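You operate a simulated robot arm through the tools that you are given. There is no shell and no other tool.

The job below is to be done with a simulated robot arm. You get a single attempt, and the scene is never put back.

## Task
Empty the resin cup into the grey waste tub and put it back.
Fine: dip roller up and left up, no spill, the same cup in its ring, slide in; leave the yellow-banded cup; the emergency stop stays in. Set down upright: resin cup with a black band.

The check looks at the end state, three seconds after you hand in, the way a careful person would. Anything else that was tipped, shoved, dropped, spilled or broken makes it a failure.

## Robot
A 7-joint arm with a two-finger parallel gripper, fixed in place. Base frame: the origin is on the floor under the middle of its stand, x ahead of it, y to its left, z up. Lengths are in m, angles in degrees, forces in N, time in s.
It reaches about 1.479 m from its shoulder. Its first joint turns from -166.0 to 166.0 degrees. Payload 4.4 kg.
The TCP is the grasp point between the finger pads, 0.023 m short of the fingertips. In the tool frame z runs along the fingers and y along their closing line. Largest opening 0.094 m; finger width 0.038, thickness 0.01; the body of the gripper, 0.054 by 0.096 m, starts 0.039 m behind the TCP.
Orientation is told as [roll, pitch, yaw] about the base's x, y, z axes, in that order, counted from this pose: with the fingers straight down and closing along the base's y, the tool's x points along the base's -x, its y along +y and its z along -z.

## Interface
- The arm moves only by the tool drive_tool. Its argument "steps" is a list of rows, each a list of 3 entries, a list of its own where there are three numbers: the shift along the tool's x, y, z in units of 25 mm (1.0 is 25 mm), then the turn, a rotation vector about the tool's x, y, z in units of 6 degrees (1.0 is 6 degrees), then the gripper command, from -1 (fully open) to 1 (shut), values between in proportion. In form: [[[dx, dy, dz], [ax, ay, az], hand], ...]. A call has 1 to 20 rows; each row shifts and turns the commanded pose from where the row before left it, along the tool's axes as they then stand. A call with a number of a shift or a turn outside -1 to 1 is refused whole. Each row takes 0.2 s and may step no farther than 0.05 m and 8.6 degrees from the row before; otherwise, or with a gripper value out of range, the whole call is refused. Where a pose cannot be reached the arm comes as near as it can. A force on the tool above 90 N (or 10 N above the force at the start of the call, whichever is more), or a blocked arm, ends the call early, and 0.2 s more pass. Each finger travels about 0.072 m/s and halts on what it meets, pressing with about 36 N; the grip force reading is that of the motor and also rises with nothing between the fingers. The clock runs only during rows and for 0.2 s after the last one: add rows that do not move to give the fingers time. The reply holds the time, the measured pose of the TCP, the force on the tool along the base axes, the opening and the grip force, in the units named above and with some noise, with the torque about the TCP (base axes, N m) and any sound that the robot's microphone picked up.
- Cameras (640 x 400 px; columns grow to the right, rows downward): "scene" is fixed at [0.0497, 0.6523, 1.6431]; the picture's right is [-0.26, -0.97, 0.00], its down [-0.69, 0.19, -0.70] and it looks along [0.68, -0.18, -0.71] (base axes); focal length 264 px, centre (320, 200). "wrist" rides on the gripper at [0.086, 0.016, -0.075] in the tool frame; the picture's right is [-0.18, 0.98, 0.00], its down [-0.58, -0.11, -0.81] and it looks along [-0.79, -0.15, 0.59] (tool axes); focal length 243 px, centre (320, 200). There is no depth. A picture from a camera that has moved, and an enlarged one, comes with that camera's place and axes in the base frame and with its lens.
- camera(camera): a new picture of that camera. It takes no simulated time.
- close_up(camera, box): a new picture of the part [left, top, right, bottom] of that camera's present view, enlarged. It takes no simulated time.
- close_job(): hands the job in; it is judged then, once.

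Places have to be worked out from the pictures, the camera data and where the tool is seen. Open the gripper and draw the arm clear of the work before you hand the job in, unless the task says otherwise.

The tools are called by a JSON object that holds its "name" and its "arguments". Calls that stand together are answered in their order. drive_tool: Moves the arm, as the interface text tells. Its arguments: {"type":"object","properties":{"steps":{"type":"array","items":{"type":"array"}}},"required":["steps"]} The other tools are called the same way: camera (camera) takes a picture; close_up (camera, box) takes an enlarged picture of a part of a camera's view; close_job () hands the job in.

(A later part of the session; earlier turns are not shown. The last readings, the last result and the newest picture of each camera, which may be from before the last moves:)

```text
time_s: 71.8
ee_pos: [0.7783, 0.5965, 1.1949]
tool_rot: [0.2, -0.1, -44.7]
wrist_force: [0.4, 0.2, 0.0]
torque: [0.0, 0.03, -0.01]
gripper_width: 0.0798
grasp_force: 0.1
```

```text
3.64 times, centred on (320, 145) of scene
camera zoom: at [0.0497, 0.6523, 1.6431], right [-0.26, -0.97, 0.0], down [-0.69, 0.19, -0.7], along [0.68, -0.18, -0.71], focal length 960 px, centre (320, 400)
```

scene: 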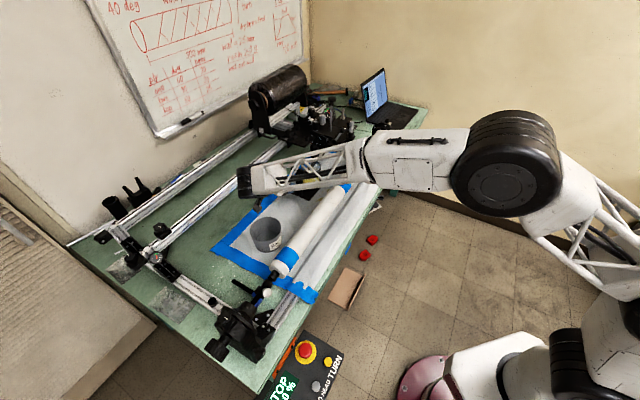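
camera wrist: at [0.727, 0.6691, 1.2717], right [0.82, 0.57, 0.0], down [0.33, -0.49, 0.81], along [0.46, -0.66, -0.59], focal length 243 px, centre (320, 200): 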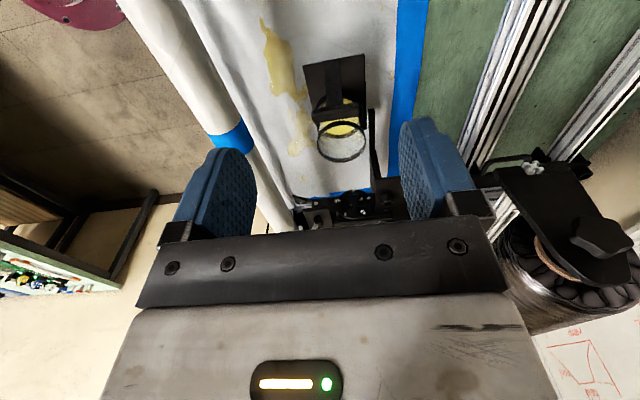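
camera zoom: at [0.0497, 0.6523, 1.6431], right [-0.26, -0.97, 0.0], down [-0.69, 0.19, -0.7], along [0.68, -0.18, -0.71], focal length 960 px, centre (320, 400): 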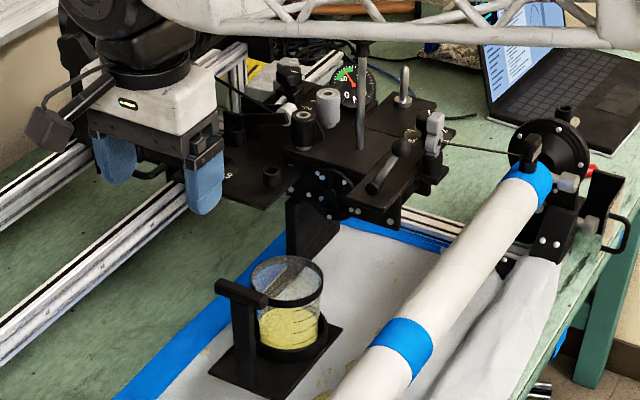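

The cup is now fully out in the open, with the black band at its rim visible. I zoom in on it from both cameras to fix its position and height.

{"name": "close_up", "arguments": {"camera": "scene", "box": [285, 145, 345, 195]}}

{"name": "close_up", "arguments": {"camera": "wrist", "box": [280, 40, 400, 200]}}

{"name": "close_up", "arguments": {"camera": "wrist", "box": [280, 80, 400, 180]}}

```text
8.00 times, centred on (315, 170) of scene
camera zoom: at [0.0497, 0.6523, 1.6431], right [-0.26, -0.97, 0.0], down [-0.69, 0.19, -0.7], along [0.68, -0.18, -0.71], focal length 2112 px, centre (360, 440)
```

zoom: 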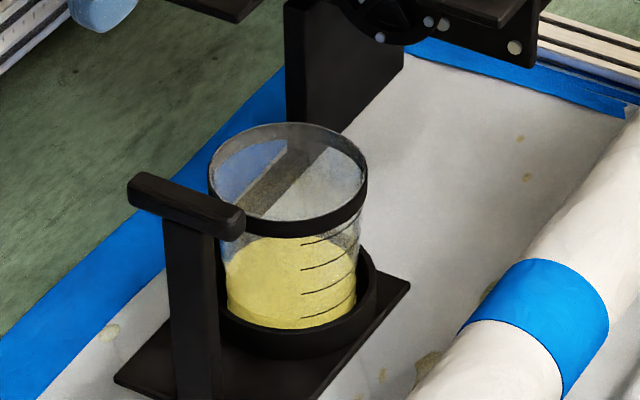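

```text
2.50 times, centred on (340, 120) of wrist
camera zoom: at [0.727, 0.6691, 1.2717], right [0.82, 0.57, 0.0], down [0.33, -0.49, 0.81], along [0.46, -0.66, -0.59], focal length 606 px, centre (270, 400)
```

zoom: 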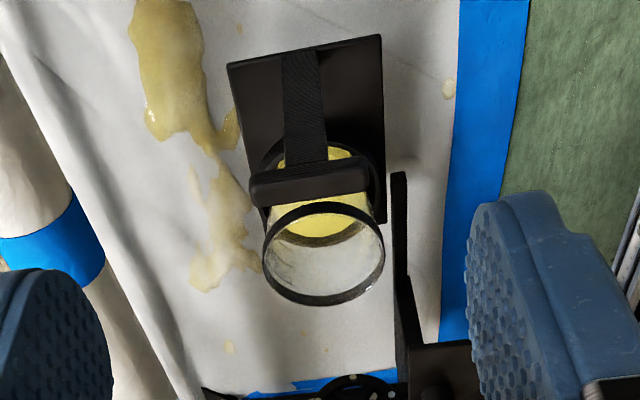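

```text
4.00 times, centred on (340, 130) of wrist
camera zoom: at [0.727, 0.6691, 1.2717], right [0.82, 0.57, 0.0], down [0.33, -0.49, 0.81], along [0.46, -0.66, -0.59], focal length 970 px, centre (240, 480)
```

zoom: 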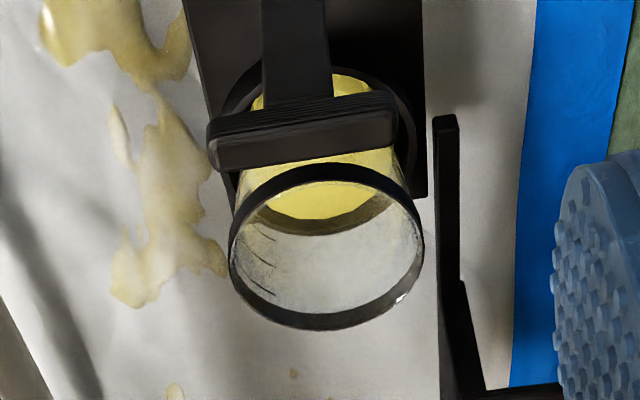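

I place the cup rim centre at about (0.920, 0.461, 0.942), with a rim diameter of about 85 mm and a tapering body. I need the heights of the socket ring and resin surface for a side grasp, so I zoom in more.

{"name": "close_up", "arguments": {"camera": "scene", "box": [296, 150, 336, 185]}}

{"name": "close_up", "arguments": {"camera": "scene", "box": [240, 130, 400, 300]}}

```text
11.43 times, centred on (316, 168) of scene
camera zoom: at [0.0497, 0.6523, 1.6431], right [-0.26, -0.97, 0.0], down [-0.69, 0.19, -0.7], along [0.68, -0.18, -0.71], focal length 3017 px, centre (366, 571)
```

zoom: 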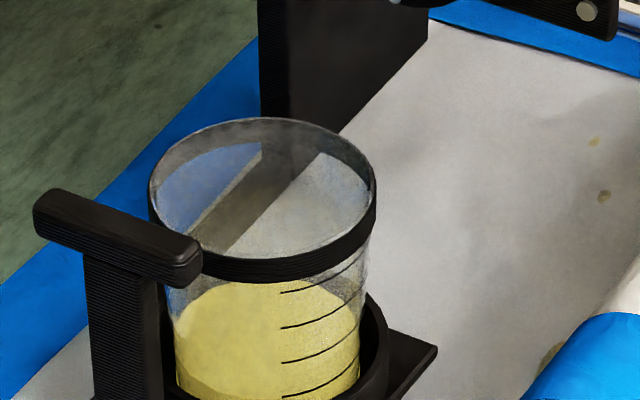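

```text
2.35 times, centred on (320, 215) of scene
camera zoom: at [0.0497, 0.6523, 1.6431], right [-0.26, -0.97, 0.0], down [-0.69, 0.19, -0.7], along [0.68, -0.18, -0.71], focal length 621 px, centre (320, 165)
```

zoom: 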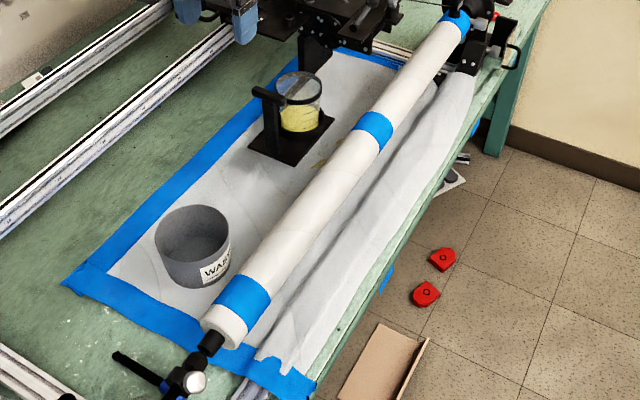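

The ring top is at z≈0.875–0.88 and the band spans roughly z 0.930–0.942, so a side grasp must hold the wall between them. I plan to tilt 45° over the mandrel with the camera on top, so I first test up high whether the wrist can reach yaw -135° with that tilt.

{"name": "drive_tool", "arguments": {"steps": [[[0, 0, -0.5], [0, 0, 1], -1], [[0, 0, -0.5], [0, 0, 1], -1], [[0, 0, 0], [0, 0, 1], -1], [[0, 0, 0], [0, 0, 1], -1], [[0, 0, 0], [0, 0, 1], -1], [[0, 0, 0], [0, 0, 1], -1], [[0, 0, 0], [0, 0, 1], -1], [[0, 0, 0], [0, 0, 1], -1], [[0, 0, 0], [0, 0, 1], -1], [[0, 0, 0], [0, 0, 1], -1], [[0, 0, 0], [0, 0, 1], -1], [[0, 0, 0], [0, 0, 1], -1], [[0, 0, 0], [0, 0, 1], -1], [[0, 0, 0], [0, 0, 1], -1], [[0, 0, 0], [0, 0, 1], -1], [[0, 0, 0], [0, 0, 0], -1]]}}

{"name": "camera", "arguments": {"camera": "scene"}}

```text
time_s: 75.2
ee_pos: [0.7788, 0.5951, 1.2214]
tool_rot: [-0.2, 0.2, -134.5]
wrist_force: [-0.4, 0.4, -0.6]
torque: [0.02, 0.0, -0.01]
gripper_width: 0.0943
grasp_force: 0.2
```

```text
taken
```

scene: 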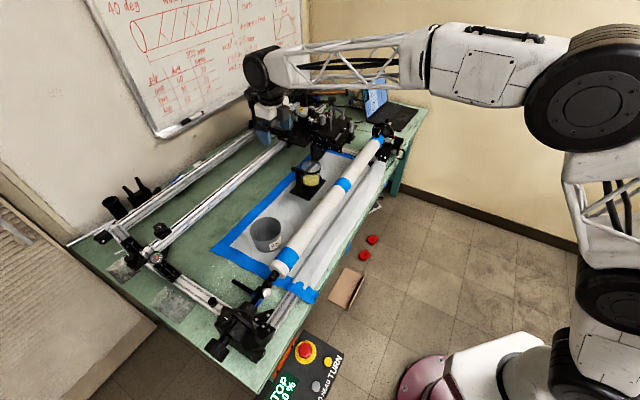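

Yaw -135° is reachable. Now I test the 45° tilt, then level the hand, at this height as a dry run of the pour.

{"name": "drive_tool", "arguments": {"steps": [[[0, 0, 0], [0, 1, 0], -1], [[0, 0, 0], [0, 1, 0], -1], [[0, 0, 0], [0, 1, 0], -1], [[0, 0, 0], [0, 1, 0], -1], [[0, 0, 0], [0, 1, 0], -1], [[0, 0, 0], [0, 1, 0], -1], [[0, 0, 0], [0, 1, 0], -1], [[0, 0, 0], [0, 0.5, 0], -1], [[0, 0, 0], [0, 0, 0], -1]]}}

{"name": "camera", "arguments": {"camera": "wrist"}}

{"name": "camera", "arguments": {"camera": "scene"}}

```text
time_s: 77.2
ee_pos: [0.7779, 0.5968, 1.222]
tool_rot: [0.0, 45.2, -134.8]
wrist_force: [-0.5, -0.5, -0.2]
torque: [-0.01, 0.01, -0.03]
gripper_width: 0.0941
grasp_force: 0.1
```

```text
taken
camera wrist: at [0.7952, 0.5914, 1.3358], right [0.61, -0.79, -0.13], down [-0.77, -0.62, 0.16], along [-0.2, 0.01, -0.98], focal length 243 px, centre (320, 200)
```

wrist: 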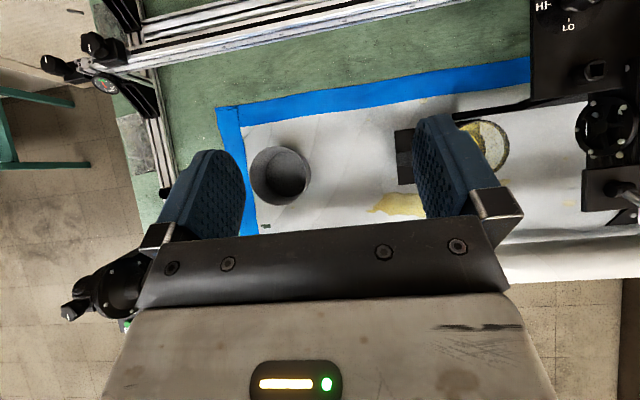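

```text
taken
```

scene: 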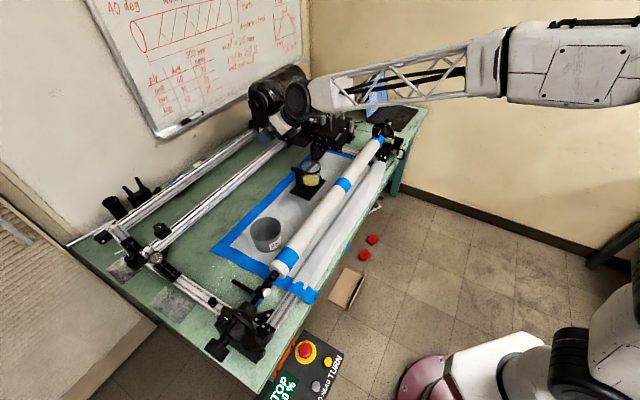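

This pose gives a straight-down view of both tub and cup. I zoom in to refine the tub and cup positions.

{"name": "close_up", "arguments": {"camera": "wrist", "box": [210, 120, 370, 220]}}

{"name": "close_up", "arguments": {"camera": "wrist", "box": [400, 80, 640, 230]}}

{"name": "close_up", "arguments": {"camera": "scene", "box": [230, 205, 310, 255]}}

```text
4.00 times, centred on (290, 170) of wrist
camera zoom: at [0.7952, 0.5914, 1.3358], right [0.61, -0.79, -0.13], down [-0.77, -0.62, 0.16], along [-0.2, 0.01, -0.98], focal length 970 px, centre (440, 320)
```

zoom: 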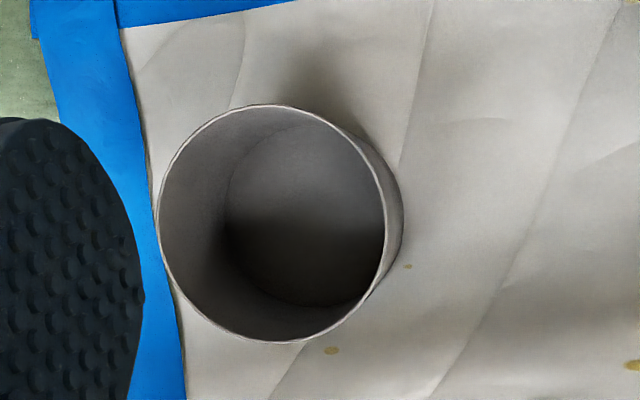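

```text
2.67 times, centred on (520, 155) of wrist
camera zoom: at [0.7952, 0.5914, 1.3358], right [0.61, -0.79, -0.13], down [-0.77, -0.62, 0.16], along [-0.2, 0.01, -0.98], focal length 647 px, centre (-213, 320)
```

zoom: 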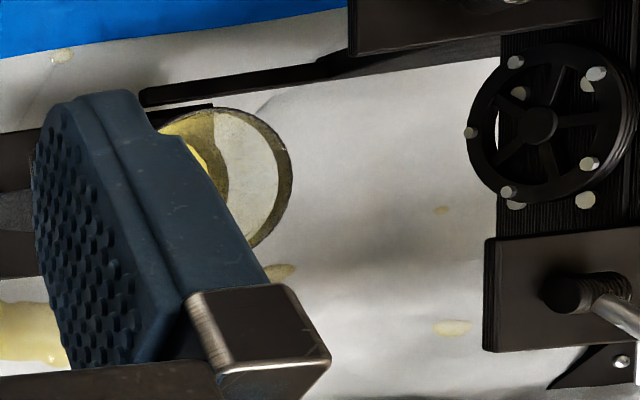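

```text
8.00 times, centred on (270, 230) of scene
camera zoom: at [0.0497, 0.6523, 1.6431], right [-0.26, -0.97, 0.0], down [-0.69, 0.19, -0.7], along [0.68, -0.18, -0.71], focal length 2112 px, centre (720, -40)
```

zoom: 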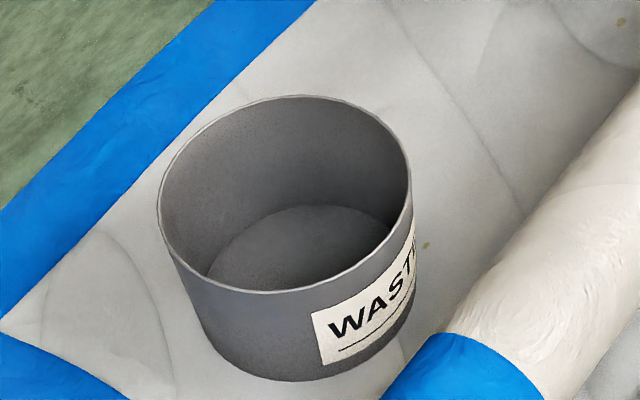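

Refined: tub rim centre about (0.685, 0.692, 0.875), inner radius about 57 mm. I continue the dry run: level the hand, then roll it about its axis to see how far it can go.

{"name": "drive_tool", "arguments": {"steps": [[[0, 0, 0], [0, 1, 0], -1], [[0, 0, 0], [0, 1, 0], -1], [[0, 0, 0], [0, 1, 0], -1], [[0, 0, 0], [0, 1, 0], -1], [[0, 0, 0], [0, 1, 0], -1], [[0, 0, 0], [0, 0, -1], -1], [[0, 0, 0], [0, 0, -1], -1], [[0, 0, 0], [0, 0, -1], -1], [[0, 0, 0], [0, 0, -1], -1], [[0, 0, 0], [0, 0, -1], -1], [[0, 0, 0], [0, 0, -1], -1], [[0, 0, 0], [0, 0, -1], -1], [[0, 0, 0], [0, 0, -1], -1], [[0, 0, 0], [0, 0, -1], -1], [[0, 0, 0], [0, 0, -1], -1], [[0, 0, 0], [0, 0, -1], -1], [[0, 0, 0], [0, 0, -1], -1], [[0, 0, 0], [0, 0, 0], -1]]}}

{"name": "camera", "arguments": {"camera": "scene"}}

```text
time_s: 81.0
ee_pos: [0.7792, 0.5957, 1.2219]
tool_rot: [74.5, 17.4, -49.5]
wrist_force: [0.3, -0.3, 1.1]
torque: [-0.01, 0.0, -0.02]
gripper_width: 0.0939
grasp_force: 0.0
```

```text
taken
```

scene: 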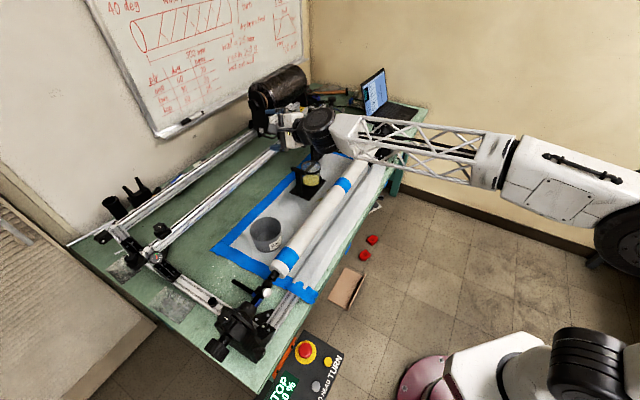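

Pose held exactly through 72° of roll. I continue the roll to about 160° and add tilt to check the full pour range.

{"name": "drive_tool", "arguments": {"steps": [[[0, 0, 0], [0, 0, -1], -1], [[0, 0, 0], [0, 0, -1], -1], [[0, 0, 0], [0, 0, -1], -1], [[0, 0, 0], [0, 0, -1], -1], [[0, 0, 0], [0, 0, -1], -1], [[0, 0, 0], [0, 0, -1], -1], [[0, 0, 0], [0, 0, -1], -1], [[0, 0, 0], [0, 0, -1], -1], [[0, 0, 0], [0, 0, -1], -1], [[0, 0, 0], [0, 0, -1], -1], [[0, 0, 0], [0, 0, -1], -1], [[0, 0, 0], [0, 0, -1], -1], [[0, 0, 0], [0, 0, -1], -1], [[0, 0, 0], [0, 0, -1], -1], [[0, 0, 0], [0, 0, -1], -1], [[0, 0, 0], [0, 0, 0], -1]]}}

{"name": "camera", "arguments": {"camera": "scene"}}

{"name": "camera", "arguments": {"camera": "wrist"}}

```text
time_s: 84.4
ee_pos: [0.7787, 0.5971, 1.2215]
tool_rot: [49.3, -66.9, -6.6]
wrist_force: [0.3, 0.6, 0.8]
torque: [0.01, 0.02, -0.01]
gripper_width: 0.0941
grasp_force: 0.0
```

```text
taken
```

scene: 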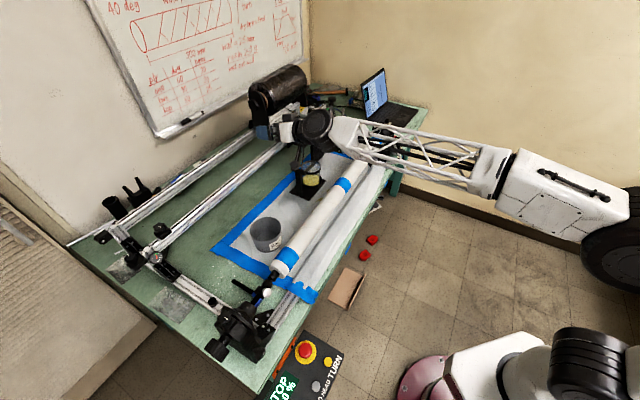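

```text
taken
camera wrist: at [0.683, 0.5617, 1.1663], right [-0.54, 0.71, 0.46], down [-0.26, -0.66, 0.71], along [0.8, 0.26, 0.53], focal length 243 px, centre (320, 200)
```

wrist: 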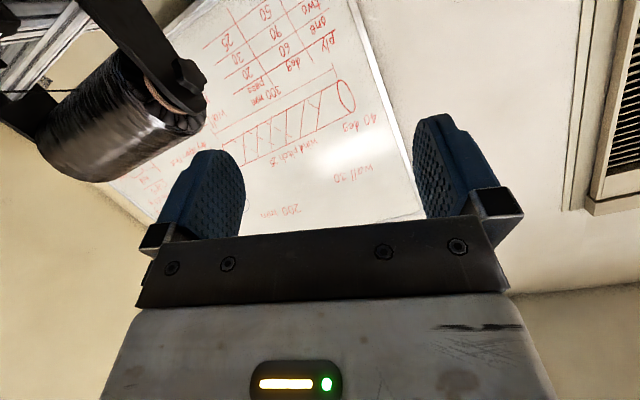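

162° of roll works. I reverse the dry run back to the 45° tilt.

{"name": "drive_tool", "arguments": {"steps": [[[0, 0, 0], [0, 0, 1], -1], [[0, 0, 0], [0, 0, 1], -1], [[0, 0, 0], [0, 0, 1], -1], [[0, 0, 0], [0, 0, 1], -1], [[0, 0, 0], [0, 0, 1], -1], [[0, 0, 0], [0, 0, 1], -1], [[0, 0, 0], [0, 0, 1], -1], [[0, 0, 0], [0, 0, 1], -1], [[0, 0, 0], [0, 0, 1], -1], [[0, 0, 0], [0, 0, 1], -1], [[0, 0, 0], [0, 0, 1], -1], [[0, 0, 0], [0, 0, 1], -1], [[0, 0, 0], [0, 0, 1], -1], [[0, 0, 0], [0, 0, 1], -1], [[0, 0, 0], [0, 0, 1], -1], [[0, 0, 0], [0, 0, 1], -1]]}}

{"name": "drive_tool", "arguments": {"steps": [[[0, 0, 0], [0, 0, 1], -1], [[0, 0, 0], [0, 0, 1], -1], [[0, 0, 0], [0, 0, 1], -1], [[0, 0, 0], [0, 0, 1], -1], [[0, 0, 0], [0, 0, 1], -1], [[0, 0, 0], [0, 0, 1], -1], [[0, 0, 0], [0, 0, 1], -1], [[0, 0, 0], [0, 0, 1], -1], [[0, 0, 0], [0, 0, 1], -1], [[0, 0, 0], [0, 0, 1], -1], [[0, 0, 0], [0, 0, 1], -1], [[0, 0, 0], [0, -1, 0], -1], [[0, 0, 0], [0, -1, 0], -1], [[0, 0, 0], [0, -1, 0], -1], [[0, 0, 0], [0, -1, 0], -1], [[0, 0, 0], [0, -1, 0], -1], [[0, 0, 0], [0, 0, 0], -1]]}}

```text
time_s: 87.8
ee_pos: [0.7772, 0.5959, 1.2214]
tool_rot: [73.8, 23.2, -51.4]
wrist_force: [0.6, -1.4, -0.2]
torque: [0.0, -0.03, -0.01]
gripper_width: 0.0942
grasp_force: 0.1
```

```text
time_s: 91.4
ee_pos: [0.7781, 0.5967, 1.2192]
tool_rot: [0.0, 45.0, -134.9]
wrist_force: [0.8, -0.3, 0.1]
torque: [0.01, -0.03, -0.02]
gripper_width: 0.094
grasp_force: 0.0
```

Back at 45° tilt with no drift. I now move to a pre-grasp straight above the cup at z≈1.10 for a close look down.

{"name": "drive_tool", "arguments": {"steps": [[[-0.4366, 0.98, 0.405], [0, 0, 0], -1], [[-0.4366, 0.98, 0.405], [0, 0, 0], -1], [[-0.4366, 0.98, 0.405], [0, 0, 0], -1], [[-0.4366, 0.98, 0.405], [0, 0, 0], -1], [[-0.4366, 0.98, 0.405], [0, 0, 0], -1], [[-0.4366, 0.98, 0.405], [0, 0, 0], -1], [[-0.4366, 0.98, 0.405], [0, 0, 0], -1], [[-0.4366, 0.98, 0.405], [0, 0, 0], -1], [[0, 0, 0], [0, 0, 0], -1]]}}

{"name": "camera", "arguments": {"camera": "wrist"}}

{"name": "close_up", "arguments": {"camera": "scene", "box": [240, 80, 420, 200]}}

```text
time_s: 93.4
ee_pos: [0.9138, 0.4547, 1.1036]
tool_rot: [0.0, 45.2, -134.9]
wrist_force: [-0.2, 0.4, -0.2]
torque: [0.01, 0.0, 0.01]
gripper_width: 0.094
grasp_force: 0.1
```

```text
taken
camera wrist: at [0.9315, 0.4495, 1.2179], right [0.61, -0.79, -0.13], down [-0.77, -0.62, 0.16], along [-0.2, 0.01, -0.98], focal length 243 px, centre (320, 200)
```

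wrist: 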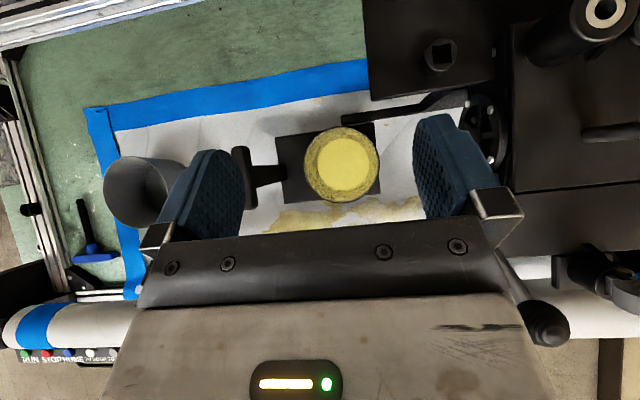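

```text
3.33 times, centred on (330, 140) of scene
camera zoom: at [0.0497, 0.6523, 1.6431], right [-0.26, -0.97, 0.0], down [-0.69, 0.19, -0.7], along [0.68, -0.18, -0.71], focal length 880 px, centre (287, 400)
```

zoom: 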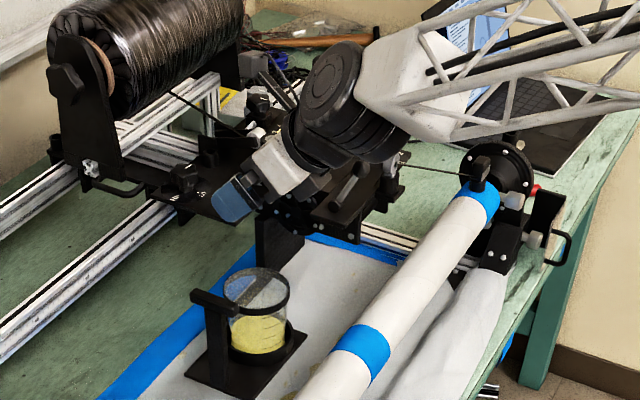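

The view looks almost straight down on the cup between the fingers. I zoom for a precise centre fix and to check both fingers clear the rim.

{"name": "close_up", "arguments": {"camera": "wrist", "box": [230, 90, 450, 228]}}

{"name": "close_up", "arguments": {"camera": "wrist", "box": [440, 200, 640, 400]}}

```text
2.90 times, centred on (340, 159) of wrist
camera zoom: at [0.9315, 0.4495, 1.2179], right [0.61, -0.79, -0.13], down [-0.77, -0.62, 0.16], along [-0.2, 0.01, -0.98], focal length 703 px, centre (262, 319)
```

zoom: 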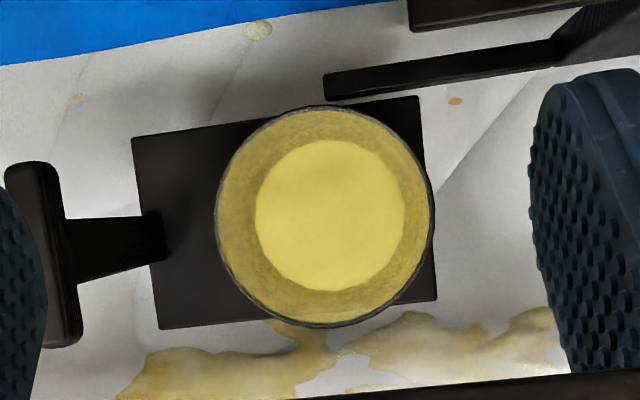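

```text
2.00 times, centred on (540, 300) of wrist
camera zoom: at [0.9315, 0.4495, 1.2179], right [0.61, -0.79, -0.13], down [-0.77, -0.62, 0.16], along [-0.2, 0.01, -0.98], focal length 485 px, centre (-120, 0)
```

zoom: 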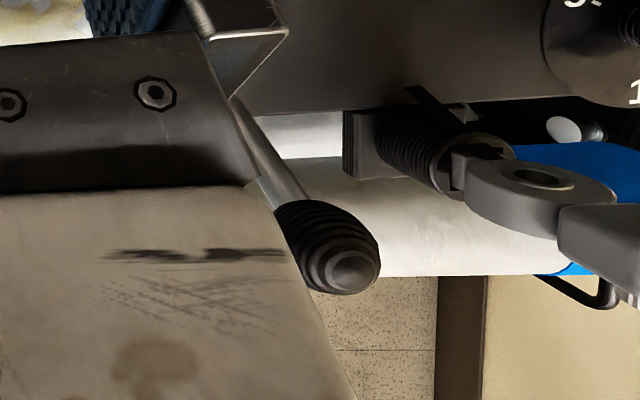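

The rim centre is at about (0.922, 0.458), with about 4.5 mm of margin per finger. I yaw the hand 10° more for better clearance to the carriage plate and lever, centre it, and descend until the fingertips are just above the rim.

{"name": "drive_tool", "arguments": {"steps": [[[0, 0.03, 0], [-0.589, 0, 0.589], -1], [[0, 0.037, 0], [-0.589, 0, 0.589], -1], [[0, 0, 0], [0, 0, 0], -1]]}}

{"name": "camera", "arguments": {"camera": "wrist"}}

```text
time_s: 94.2
ee_pos: [0.9165, 0.4524, 1.103]
tool_rot: [0.0, 45.1, -144.9]
wrist_force: [0.5, 0.6, -0.1]
torque: [-0.02, -0.04, 0.02]
gripper_width: 0.094
grasp_force: 0.0
```

```text
taken
camera wrist: at [0.9314, 0.4456, 1.2178], right [0.46, -0.88, -0.13], down [-0.87, -0.48, 0.16], along [-0.2, 0.04, -0.98], focal length 243 px, centre (320, 200)
```

wrist: 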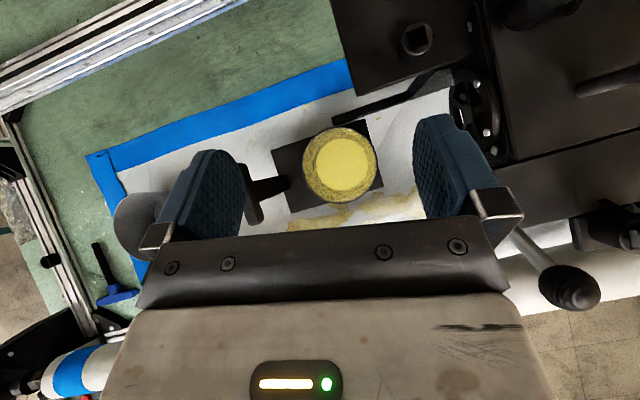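

Yaw -145° is reached, with better clearance to the lever. I re-measure the cup centre here.

{"name": "close_up", "arguments": {"camera": "wrist", "box": [230, 90, 450, 228]}}

```text
2.90 times, centred on (340, 159) of wrist
camera zoom: at [0.9314, 0.4456, 1.2178], right [0.46, -0.88, -0.13], down [-0.87, -0.48, 0.16], along [-0.2, 0.04, -0.98], focal length 703 px, centre (262, 319)
```

zoom: 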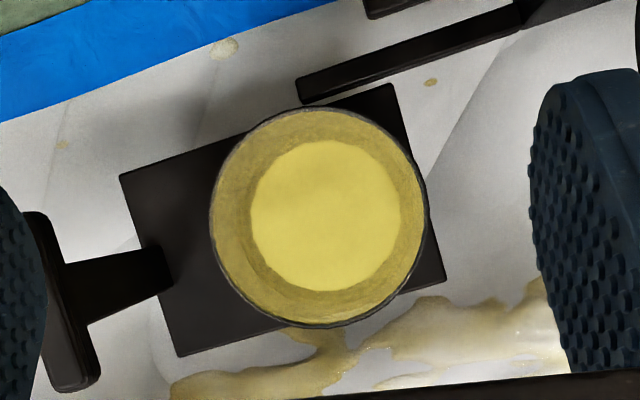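

The cup is centred laterally within about 1 mm of the grasp plane. I descend vertically to z≈0.98 and check.

{"name": "drive_tool", "arguments": {"steps": [[[-0.7, 0, 0.7], [0, 0, 0], -1], [[-0.7, 0, 0.7], [0, 0, 0], -1], [[-0.7, 0, 0.7], [0, 0, 0], -1], [[-0.7, 0, 0.7], [0, 0, 0], -1], [[-0.65, 0, 0.65], [0, 0, 0], -1], [[0, 0, 0], [0, 0, 0], -1]]}}

{"name": "camera", "arguments": {"camera": "wrist"}}

{"name": "close_up", "arguments": {"camera": "scene", "box": [260, 90, 420, 200]}}

```text
time_s: 95.6
ee_pos: [0.913, 0.4547, 0.9802]
tool_rot: [-0.1, 45.3, -144.7]
wrist_force: [0.6, 0.8, -0.6]
torque: [-0.06, 0.0, 0.0]
gripper_width: 0.0937
grasp_force: 0.0
```

```text
taken
camera wrist: at [0.9289, 0.4468, 1.0946], right [0.46, -0.88, -0.13], down [-0.87, -0.48, 0.16], along [-0.2, 0.04, -0.98], focal length 243 px, centre (320, 200)
```

wrist: 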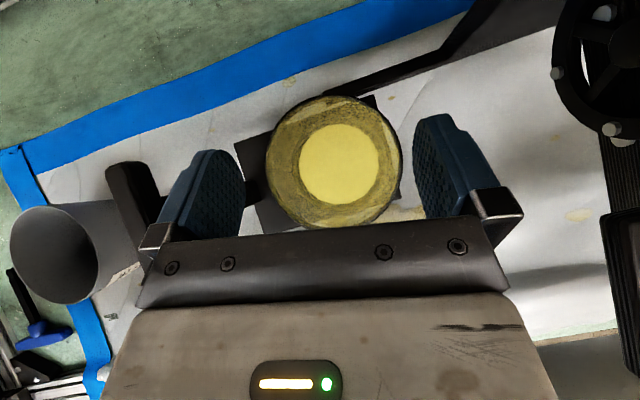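

```text
3.64 times, centred on (340, 145) of scene
camera zoom: at [0.0497, 0.6523, 1.6431], right [-0.26, -0.97, 0.0], down [-0.69, 0.19, -0.7], along [0.68, -0.18, -0.71], focal length 960 px, centre (247, 400)
```

zoom: 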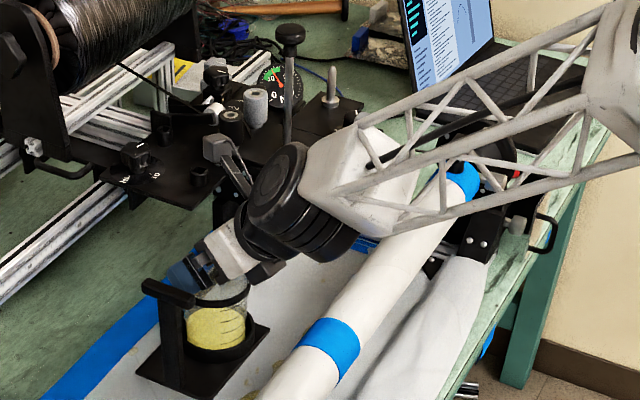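

The rim appears a few mm off the mid-line between the fingers. I hold still for a moment to get a settled pose reading before correcting.

{"name": "drive_tool", "arguments": {"steps": [[[0, 0, 0], [0, 0, 0], -1], [[0, 0, 0], [0, 0, 0], -1]]}}

{"name": "close_up", "arguments": {"camera": "wrist", "box": [180, 80, 480, 267]}}

```text
time_s: 96.2
ee_pos: [0.914, 0.4535, 0.9806]
tool_rot: [0.0, 45.2, -144.8]
wrist_force: [-0.1, -0.1, -0.1]
torque: [0.01, -0.02, 0.02]
gripper_width: 0.0938
grasp_force: 0.1
```

```text
2.13 times, centred on (330, 174) of wrist
camera zoom: at [0.9289, 0.4468, 1.0946], right [0.46, -0.88, -0.13], down [-0.87, -0.48, 0.16], along [-0.2, 0.04, -0.98], focal length 518 px, centre (299, 256)
```

zoom: 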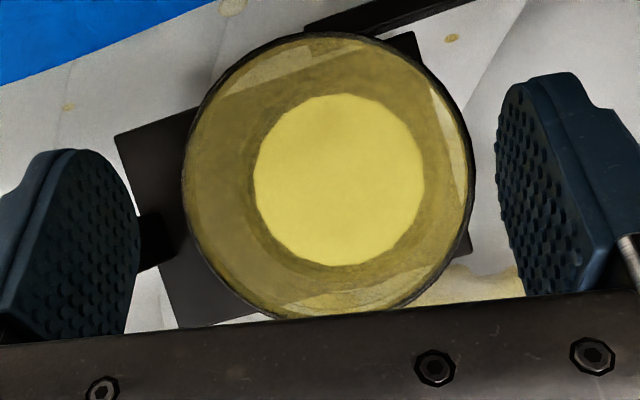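

The cup sits about 4 mm toward tool +y. Before the final descent I re-check the socket ring's top height in the scene view.

{"name": "close_up", "arguments": {"camera": "scene", "box": [300, 155, 330, 190]}}

```text
11.43 times, centred on (315, 172) of scene
camera zoom: at [0.0497, 0.6523, 1.6431], right [-0.26, -0.97, 0.0], down [-0.69, 0.19, -0.7], along [0.68, -0.18, -0.71], focal length 3017 px, centre (377, 514)
```

zoom: 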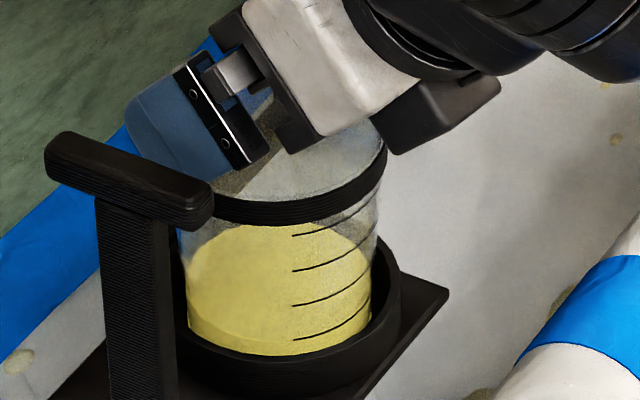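

Ring top is about z 0.88, so with TCP z≈0.914 the lower finger corner clears it. I shift 4 mm in tool +y and descend the last 66 mm slowly around the cup.

{"name": "drive_tool", "arguments": {"steps": [[[0, 0.16, 0], [0, 0, 0], -1], [[-0.36, 0.01, 0.36], [0, 0, 0], -1], [[0, 0, 0], [0, 0, 0], -1]]}}

{"name": "close_up", "arguments": {"camera": "wrist", "box": [180, 80, 480, 267]}}

```text
time_s: 97.0
ee_pos: [0.9168, 0.4503, 0.9685]
tool_rot: [-0.1, 45.1, -144.9]
wrist_force: [-0.2, -0.3, -0.3]
torque: [0.0, -0.01, 0.0]
gripper_width: 0.0944
grasp_force: 0.0
```

```text
2.13 times, centred on (330, 174) of wrist
camera zoom: at [0.9324, 0.4426, 1.0822], right [0.46, -0.88, -0.13], down [-0.87, -0.48, 0.16], along [-0.2, 0.04, -0.98], focal length 518 px, centre (299, 256)
```

zoom: 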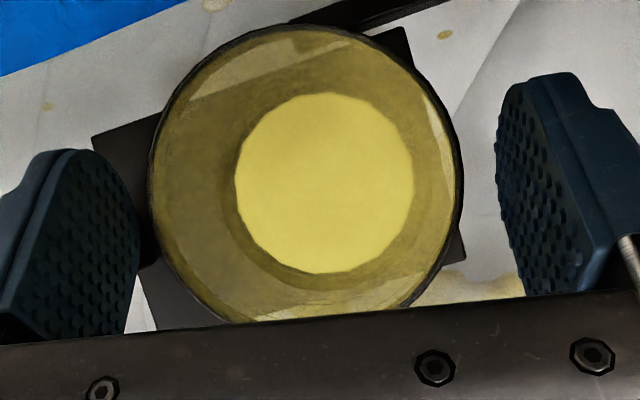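

Centred now, within 1 mm. I continue the descent in small rows and watch the force.

{"name": "drive_tool", "arguments": {"steps": [[[-0.36, 0.008, 0.36], [0, 0, 0], -1], [[-0.36, 0.008, 0.36], [0, 0, 0], -1], [[0, 0, 0], [0, 0, 0], -1]]}}

{"name": "close_up", "arguments": {"camera": "wrist", "box": [180, 60, 480, 267]}}

{"name": "close_up", "arguments": {"camera": "scene", "box": [290, 135, 350, 190]}}

```text
time_s: 97.8
ee_pos: [0.9177, 0.4503, 0.9425]
tool_rot: [0.1, 45.3, -144.8]
wrist_force: [0.7, 0.3, -0.8]
torque: [0.01, 0.0, -0.02]
gripper_width: 0.094
grasp_force: 0.1
```

```text
1.93 times, centred on (330, 164) of wrist
camera zoom: at [0.9333, 0.4422, 1.0571], right [0.46, -0.88, -0.13], down [-0.86, -0.48, 0.16], along [-0.2, 0.04, -0.98], focal length 469 px, centre (301, 270)
```

zoom: 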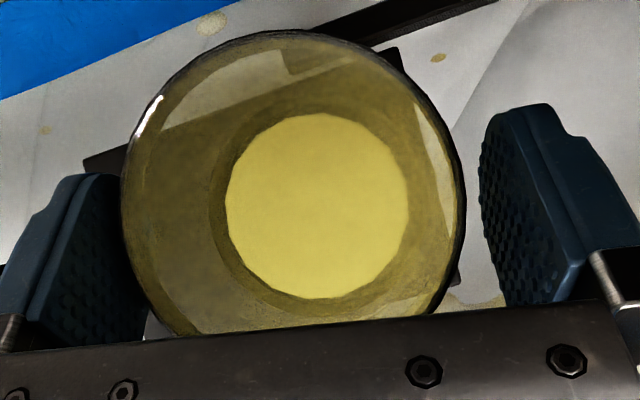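

```text
7.27 times, centred on (320, 162) of scene
camera zoom: at [0.0497, 0.6523, 1.6431], right [-0.26, -0.97, 0.0], down [-0.69, 0.19, -0.7], along [0.68, -0.18, -0.71], focal length 1920 px, centre (320, 473)
```

zoom: 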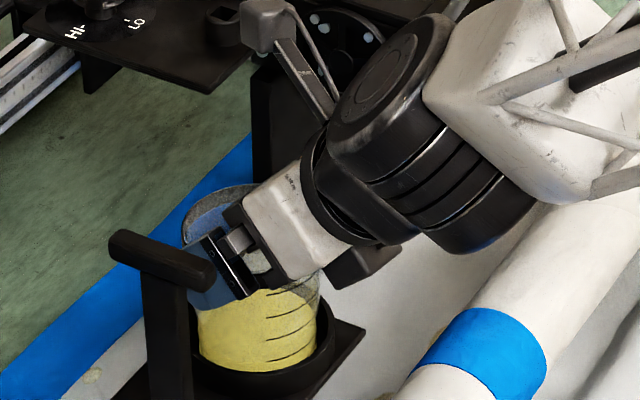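

The cup is within about 1 mm of centre and nothing touches. I descend the last 28 mm.

{"name": "drive_tool", "arguments": {"steps": [[[-0.4, -0.03, 0.4], [0, 0, 0], -1], [[-0.4, 0, 0.4], [0, 0, 0], -1], [[0, 0, 0], [0, 0, 0], -1]]}}

{"name": "close_up", "arguments": {"camera": "wrist", "box": [180, 60, 480, 267]}}

{"name": "close_up", "arguments": {"camera": "scene", "box": [290, 135, 350, 190]}}

```text
time_s: 98.6
ee_pos: [0.9185, 0.4522, 0.9159]
tool_rot: [0.1, 45.3, -144.8]
wrist_force: [-11.9, -8.1, 37.1]
torque: [-0.13, 0.81, 0.22]
gripper_width: 0.0939
grasp_force: 0.1
```

```text
1.93 times, centred on (330, 164) of wrist
camera zoom: at [0.9341, 0.4438, 1.031], right [0.46, -0.88, -0.13], down [-0.87, -0.48, 0.15], along [-0.2, 0.04, -0.98], focal length 469 px, centre (301, 270)
```

zoom: 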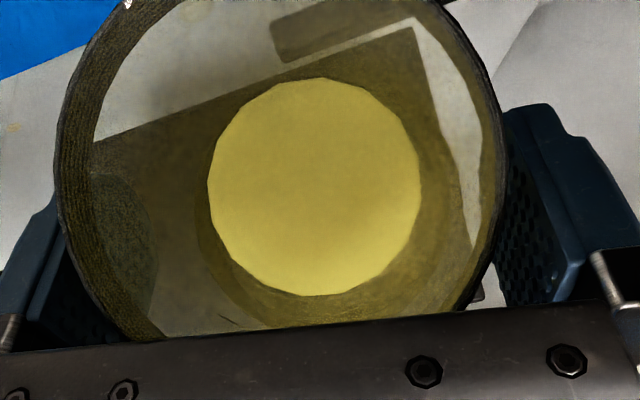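

```text
7.27 times, centred on (320, 162) of scene
camera zoom: at [0.0497, 0.6523, 1.6431], right [-0.26, -0.97, 0.0], down [-0.69, 0.19, -0.7], along [0.68, -0.18, -0.71], focal length 1920 px, centre (320, 473)
```

zoom: 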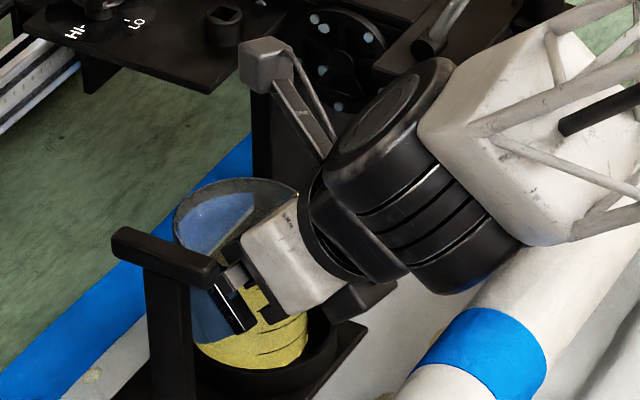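

Contact: 37 N upward. The palm's front face is touching the near rim, because I put the cup too deep between the fingers. I back straight up at once and check the cup.

{"name": "drive_tool", "arguments": {"steps": [[[0.2, 0, -0.2], [0, 0, 0], -1], [[0.3, 0, -0.3], [0, 0, 0], -1], [[0.4, 0, -0.4], [0, 0, 0], -1], [[0, 0, 0], [0, 0, 0], -1]]}}

{"name": "close_up", "arguments": {"camera": "wrist", "box": [180, 60, 480, 267]}}

{"name": "close_up", "arguments": {"camera": "scene", "box": [290, 135, 350, 190]}}

```text
time_s: 99.6
ee_pos: [0.918, 0.4501, 0.9462]
tool_rot: [0.0, 45.1, -144.8]
wrist_force: [-0.4, 0.2, 0.9]
torque: [-0.02, 0.0, -0.02]
gripper_width: 0.094
grasp_force: 0.0
```

```text
1.93 times, centred on (330, 164) of wrist
camera zoom: at [0.9336, 0.4434, 1.0598], right [0.46, -0.88, -0.13], down [-0.86, -0.48, 0.16], along [-0.2, 0.04, -0.98], focal length 469 px, centre (301, 270)
```

zoom: 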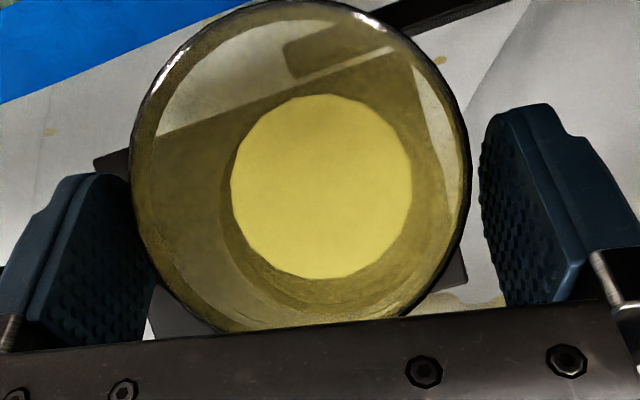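

```text
7.27 times, centred on (320, 162) of scene
camera zoom: at [0.0497, 0.6523, 1.6431], right [-0.26, -0.97, 0.0], down [-0.69, 0.19, -0.7], along [0.68, -0.18, -0.71], focal length 1920 px, centre (320, 473)
```

zoom: 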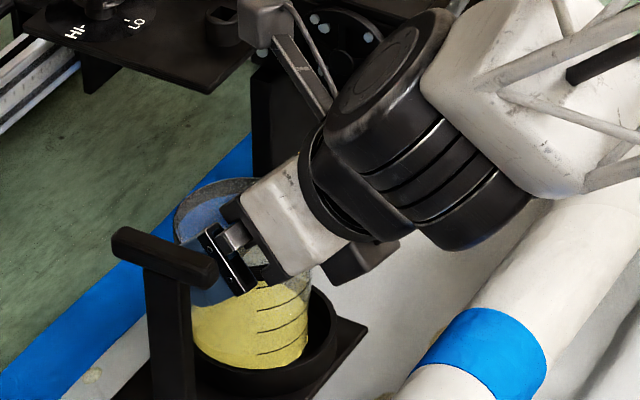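

The cup slid about 7 mm inside its ring but stays upright and nothing spilled. The palm needs the cup axis further out toward the fingertips, so I shift back 4 mm horizontally, then descend again in small checked steps.

{"name": "drive_tool", "arguments": {"steps": [[[-0.113, 0.03, -0.113], [0, 0, 0], -1], [[-0.3, 0, 0.3], [0, 0, 0], -1], [[0, 0, 0], [0, 0, 0], -1]]}}

{"name": "close_up", "arguments": {"camera": "wrist", "box": [180, 60, 480, 267]}}

```text
time_s: 100.4
ee_pos: [0.9148, 0.4483, 0.9359]
tool_rot: [-0.1, 45.2, -144.8]
wrist_force: [-0.2, 0.1, 0.3]
torque: [0.03, -0.04, 0.02]
gripper_width: 0.0942
grasp_force: 0.1
```

```text
1.93 times, centred on (330, 164) of wrist
camera zoom: at [0.9302, 0.4406, 1.0493], right [0.46, -0.88, -0.13], down [-0.87, -0.48, 0.16], along [-0.2, 0.04, -0.98], focal length 469 px, centre (301, 270)
```

zoom: 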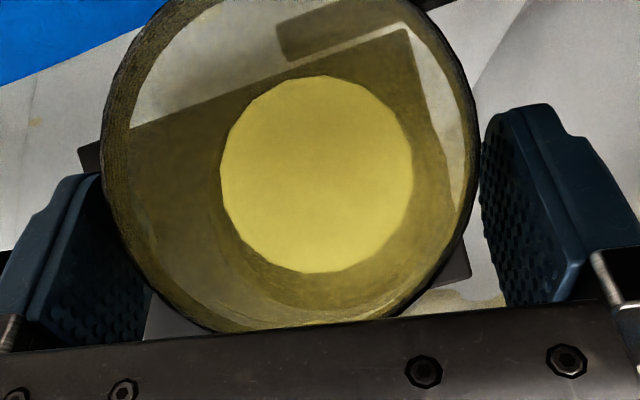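

The cup axis is about 30 mm out along the fingers, and lateral centring is within 1 mm. I move forward 2 mm and descend to z≈0.914 in two steps.

{"name": "drive_tool", "arguments": {"steps": [[[0.06, -0.02, 0.06], [0, 0, 0], -1], [[-0.31, 0, 0.31], [0, 0, 0], -1], [[0, 0, 0], [0, 0, 0], -1]]}}

{"name": "close_up", "arguments": {"camera": "wrist", "box": [180, 60, 480, 267]}}

```text
time_s: 101.2
ee_pos: [0.9179, 0.449, 0.924]
tool_rot: [0.0, 45.3, -144.8]
wrist_force: [-0.6, -0.2, 0.5]
torque: [-0.04, -0.01, -0.02]
gripper_width: 0.0939
grasp_force: 0.0
```

```text
1.93 times, centred on (330, 164) of wrist
camera zoom: at [0.9323, 0.4421, 1.0389], right [0.46, -0.88, -0.13], down [-0.87, -0.48, 0.16], along [-0.2, 0.04, -0.98], focal length 469 px, centre (301, 270)
```

zoom: 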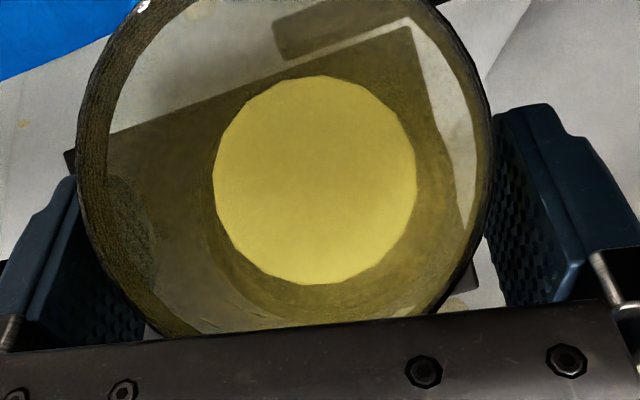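

Still free of contact and centred. I descend the last 10 mm.

{"name": "drive_tool", "arguments": {"steps": [[[-0.14, 0, 0.14], [0, 0, 0], -1], [[-0.14, 0, 0.14], [0, 0, 0], -1], [[0, 0, 0], [0, 0, 0], -1]]}}

{"name": "close_up", "arguments": {"camera": "scene", "box": [300, 145, 340, 185]}}

```text
time_s: 102.0
ee_pos: [0.9171, 0.4499, 0.9167]
tool_rot: [0.0, 45.3, -144.8]
wrist_force: [-6.9, -5.4, 20.7]
torque: [-0.03, 0.41, 0.11]
gripper_width: 0.0941
grasp_force: 0.1
```

```text
10.00 times, centred on (320, 165) of scene
camera zoom: at [0.0497, 0.6523, 1.6431], right [-0.26, -0.97, 0.0], down [-0.69, 0.19, -0.7], along [0.68, -0.18, -0.71], focal length 2640 px, centre (320, 550)
```

zoom: 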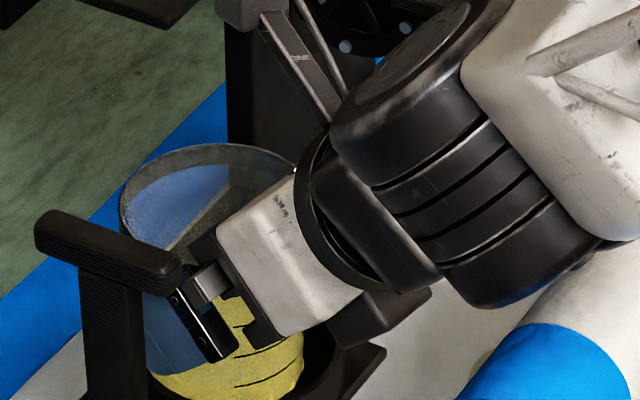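

Light palm contact again (21 N), so the rim is a few mm higher than I thought. The pose at z≈0.924 was free and still grips the wall below the band, so I back up to it.

{"name": "drive_tool", "arguments": {"steps": [[[0.12, 0, -0.12], [0, 0, 0], -1], [[0.12, 0, -0.12], [0, 0, 0], -1], [[0, 0, 0], [0, 0, 0], -1]]}}

{"name": "close_up", "arguments": {"camera": "wrist", "box": [180, 60, 480, 267]}}

{"name": "close_up", "arguments": {"camera": "scene", "box": [300, 145, 340, 185]}}

```text
time_s: 102.8
ee_pos: [0.9155, 0.4501, 0.9229]
tool_rot: [0.1, 45.0, -144.7]
wrist_force: [0.6, -0.3, -0.6]
torque: [0.03, 0.01, 0.0]
gripper_width: 0.094
grasp_force: 0.0
```

```text
1.93 times, centred on (330, 164) of wrist
camera zoom: at [0.9316, 0.4418, 1.0368], right [0.46, -0.88, -0.13], down [-0.86, -0.48, 0.16], along [-0.2, 0.04, -0.98], focal length 469 px, centre (301, 270)
```

zoom: 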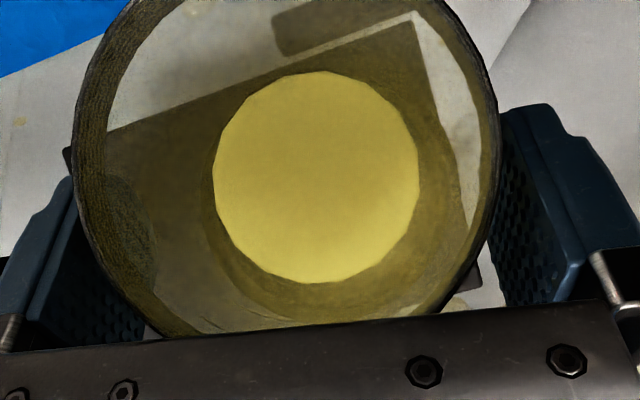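

```text
10.00 times, centred on (320, 165) of scene
camera zoom: at [0.0497, 0.6523, 1.6431], right [-0.26, -0.97, 0.0], down [-0.69, 0.19, -0.7], along [0.68, -0.18, -0.71], focal length 2640 px, centre (320, 550)
```

zoom: 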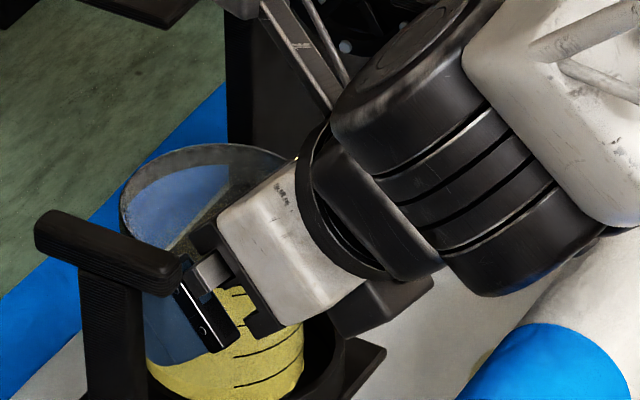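

Free again, cup upright in its ring. I close the fingers on the wall just below the band.

{"name": "drive_tool", "arguments": {"steps": [[[0, 0, 0], [0, 0, 0], -0.7], [[0, 0, 0], [0, 0, 0], -0.5], [[0, 0, 0], [0, 0, 0], 0.2], [[0, 0, 0], [0, 0, 0], 0.2], [[0, 0, 0], [0, 0, 0], 0.2]]}}

{"name": "close_up", "arguments": {"camera": "wrist", "box": [180, 60, 480, 267]}}

{"name": "close_up", "arguments": {"camera": "scene", "box": [300, 145, 340, 185]}}

```text
time_s: 104.0
ee_pos: [0.9153, 0.4488, 0.9233]
tool_rot: [0.0, 45.2, -144.8]
wrist_force: [-1.1, -1.3, 0.3]
torque: [-0.03, 0.1, 0.04]
gripper_width: 0.0806
grasp_force: 36.2
```

```text
1.93 times, centred on (330, 164) of wrist
camera zoom: at [0.9317, 0.4418, 1.0372], right [0.46, -0.88, -0.13], down [-0.87, -0.48, 0.16], along [-0.2, 0.04, -0.98], focal length 469 px, centre (301, 270)
```

zoom: 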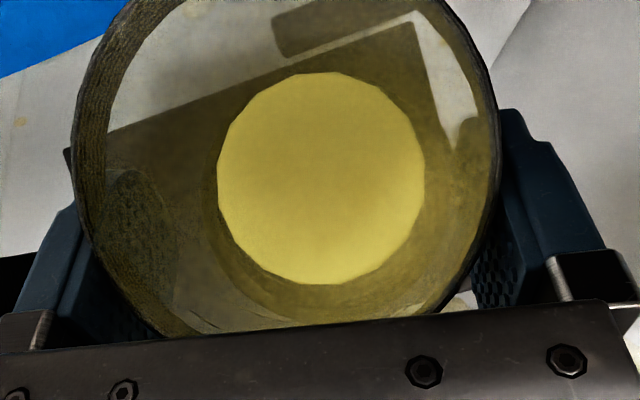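

```text
10.00 times, centred on (320, 165) of scene
camera zoom: at [0.0497, 0.6523, 1.6431], right [-0.26, -0.97, 0.0], down [-0.69, 0.19, -0.7], along [0.68, -0.18, -0.71], focal length 2640 px, centre (320, 550)
```

zoom: 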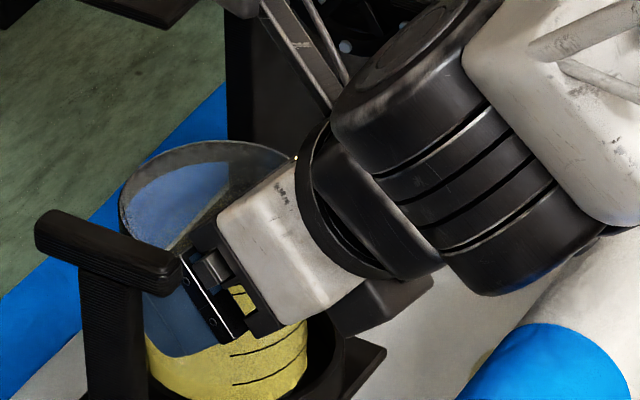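

The cup is held at 80.6 mm with 36 N. I firm up the grip and lift 10 mm slowly, watching whether the cup tilts.

{"name": "drive_tool", "arguments": {"steps": [[[0, 0, 0], [0, 0, 0], 1], [[0, 0, 0], [0, 0, 0], 1], [[0.1, 0, -0.1], [0, 0, 0], 1], [[0.1, 0, -0.1], [0, 0, 0], 1], [[0.1, 0, -0.1], [0, 0, 0], 1], [[0, 0, 0], [0, 0, 0], 1]]}}

{"name": "close_up", "arguments": {"camera": "wrist", "box": [180, 60, 480, 267]}}

{"name": "close_up", "arguments": {"camera": "scene", "box": [300, 145, 340, 185]}}

```text
time_s: 105.4
ee_pos: [0.9153, 0.4495, 0.9341]
tool_rot: [0.1, 45.3, -144.8]
wrist_force: [-0.6, 0.0, -2.2]
torque: [-0.01, 0.0, -0.03]
gripper_width: 0.0805
grasp_force: 36.0
```

```text
1.93 times, centred on (330, 164) of wrist
camera zoom: at [0.9318, 0.4418, 1.048], right [0.46, -0.88, -0.13], down [-0.87, -0.48, 0.16], along [-0.2, 0.04, -0.98], focal length 469 px, centre (301, 270)
```

zoom: 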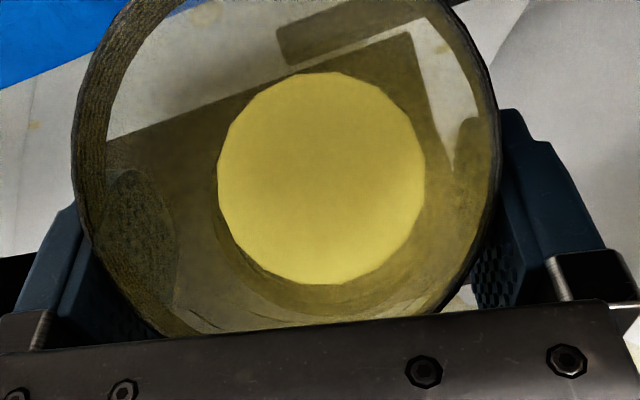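

```text
10.00 times, centred on (320, 165) of scene
camera zoom: at [0.0497, 0.6523, 1.6431], right [-0.26, -0.97, 0.0], down [-0.69, 0.19, -0.7], along [0.68, -0.18, -0.71], focal length 2640 px, centre (320, 550)
```

zoom: 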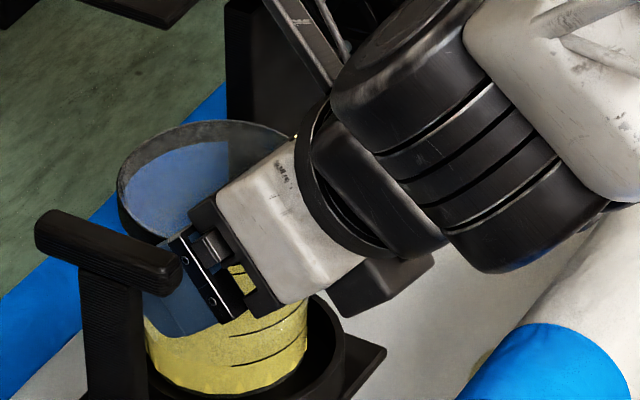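

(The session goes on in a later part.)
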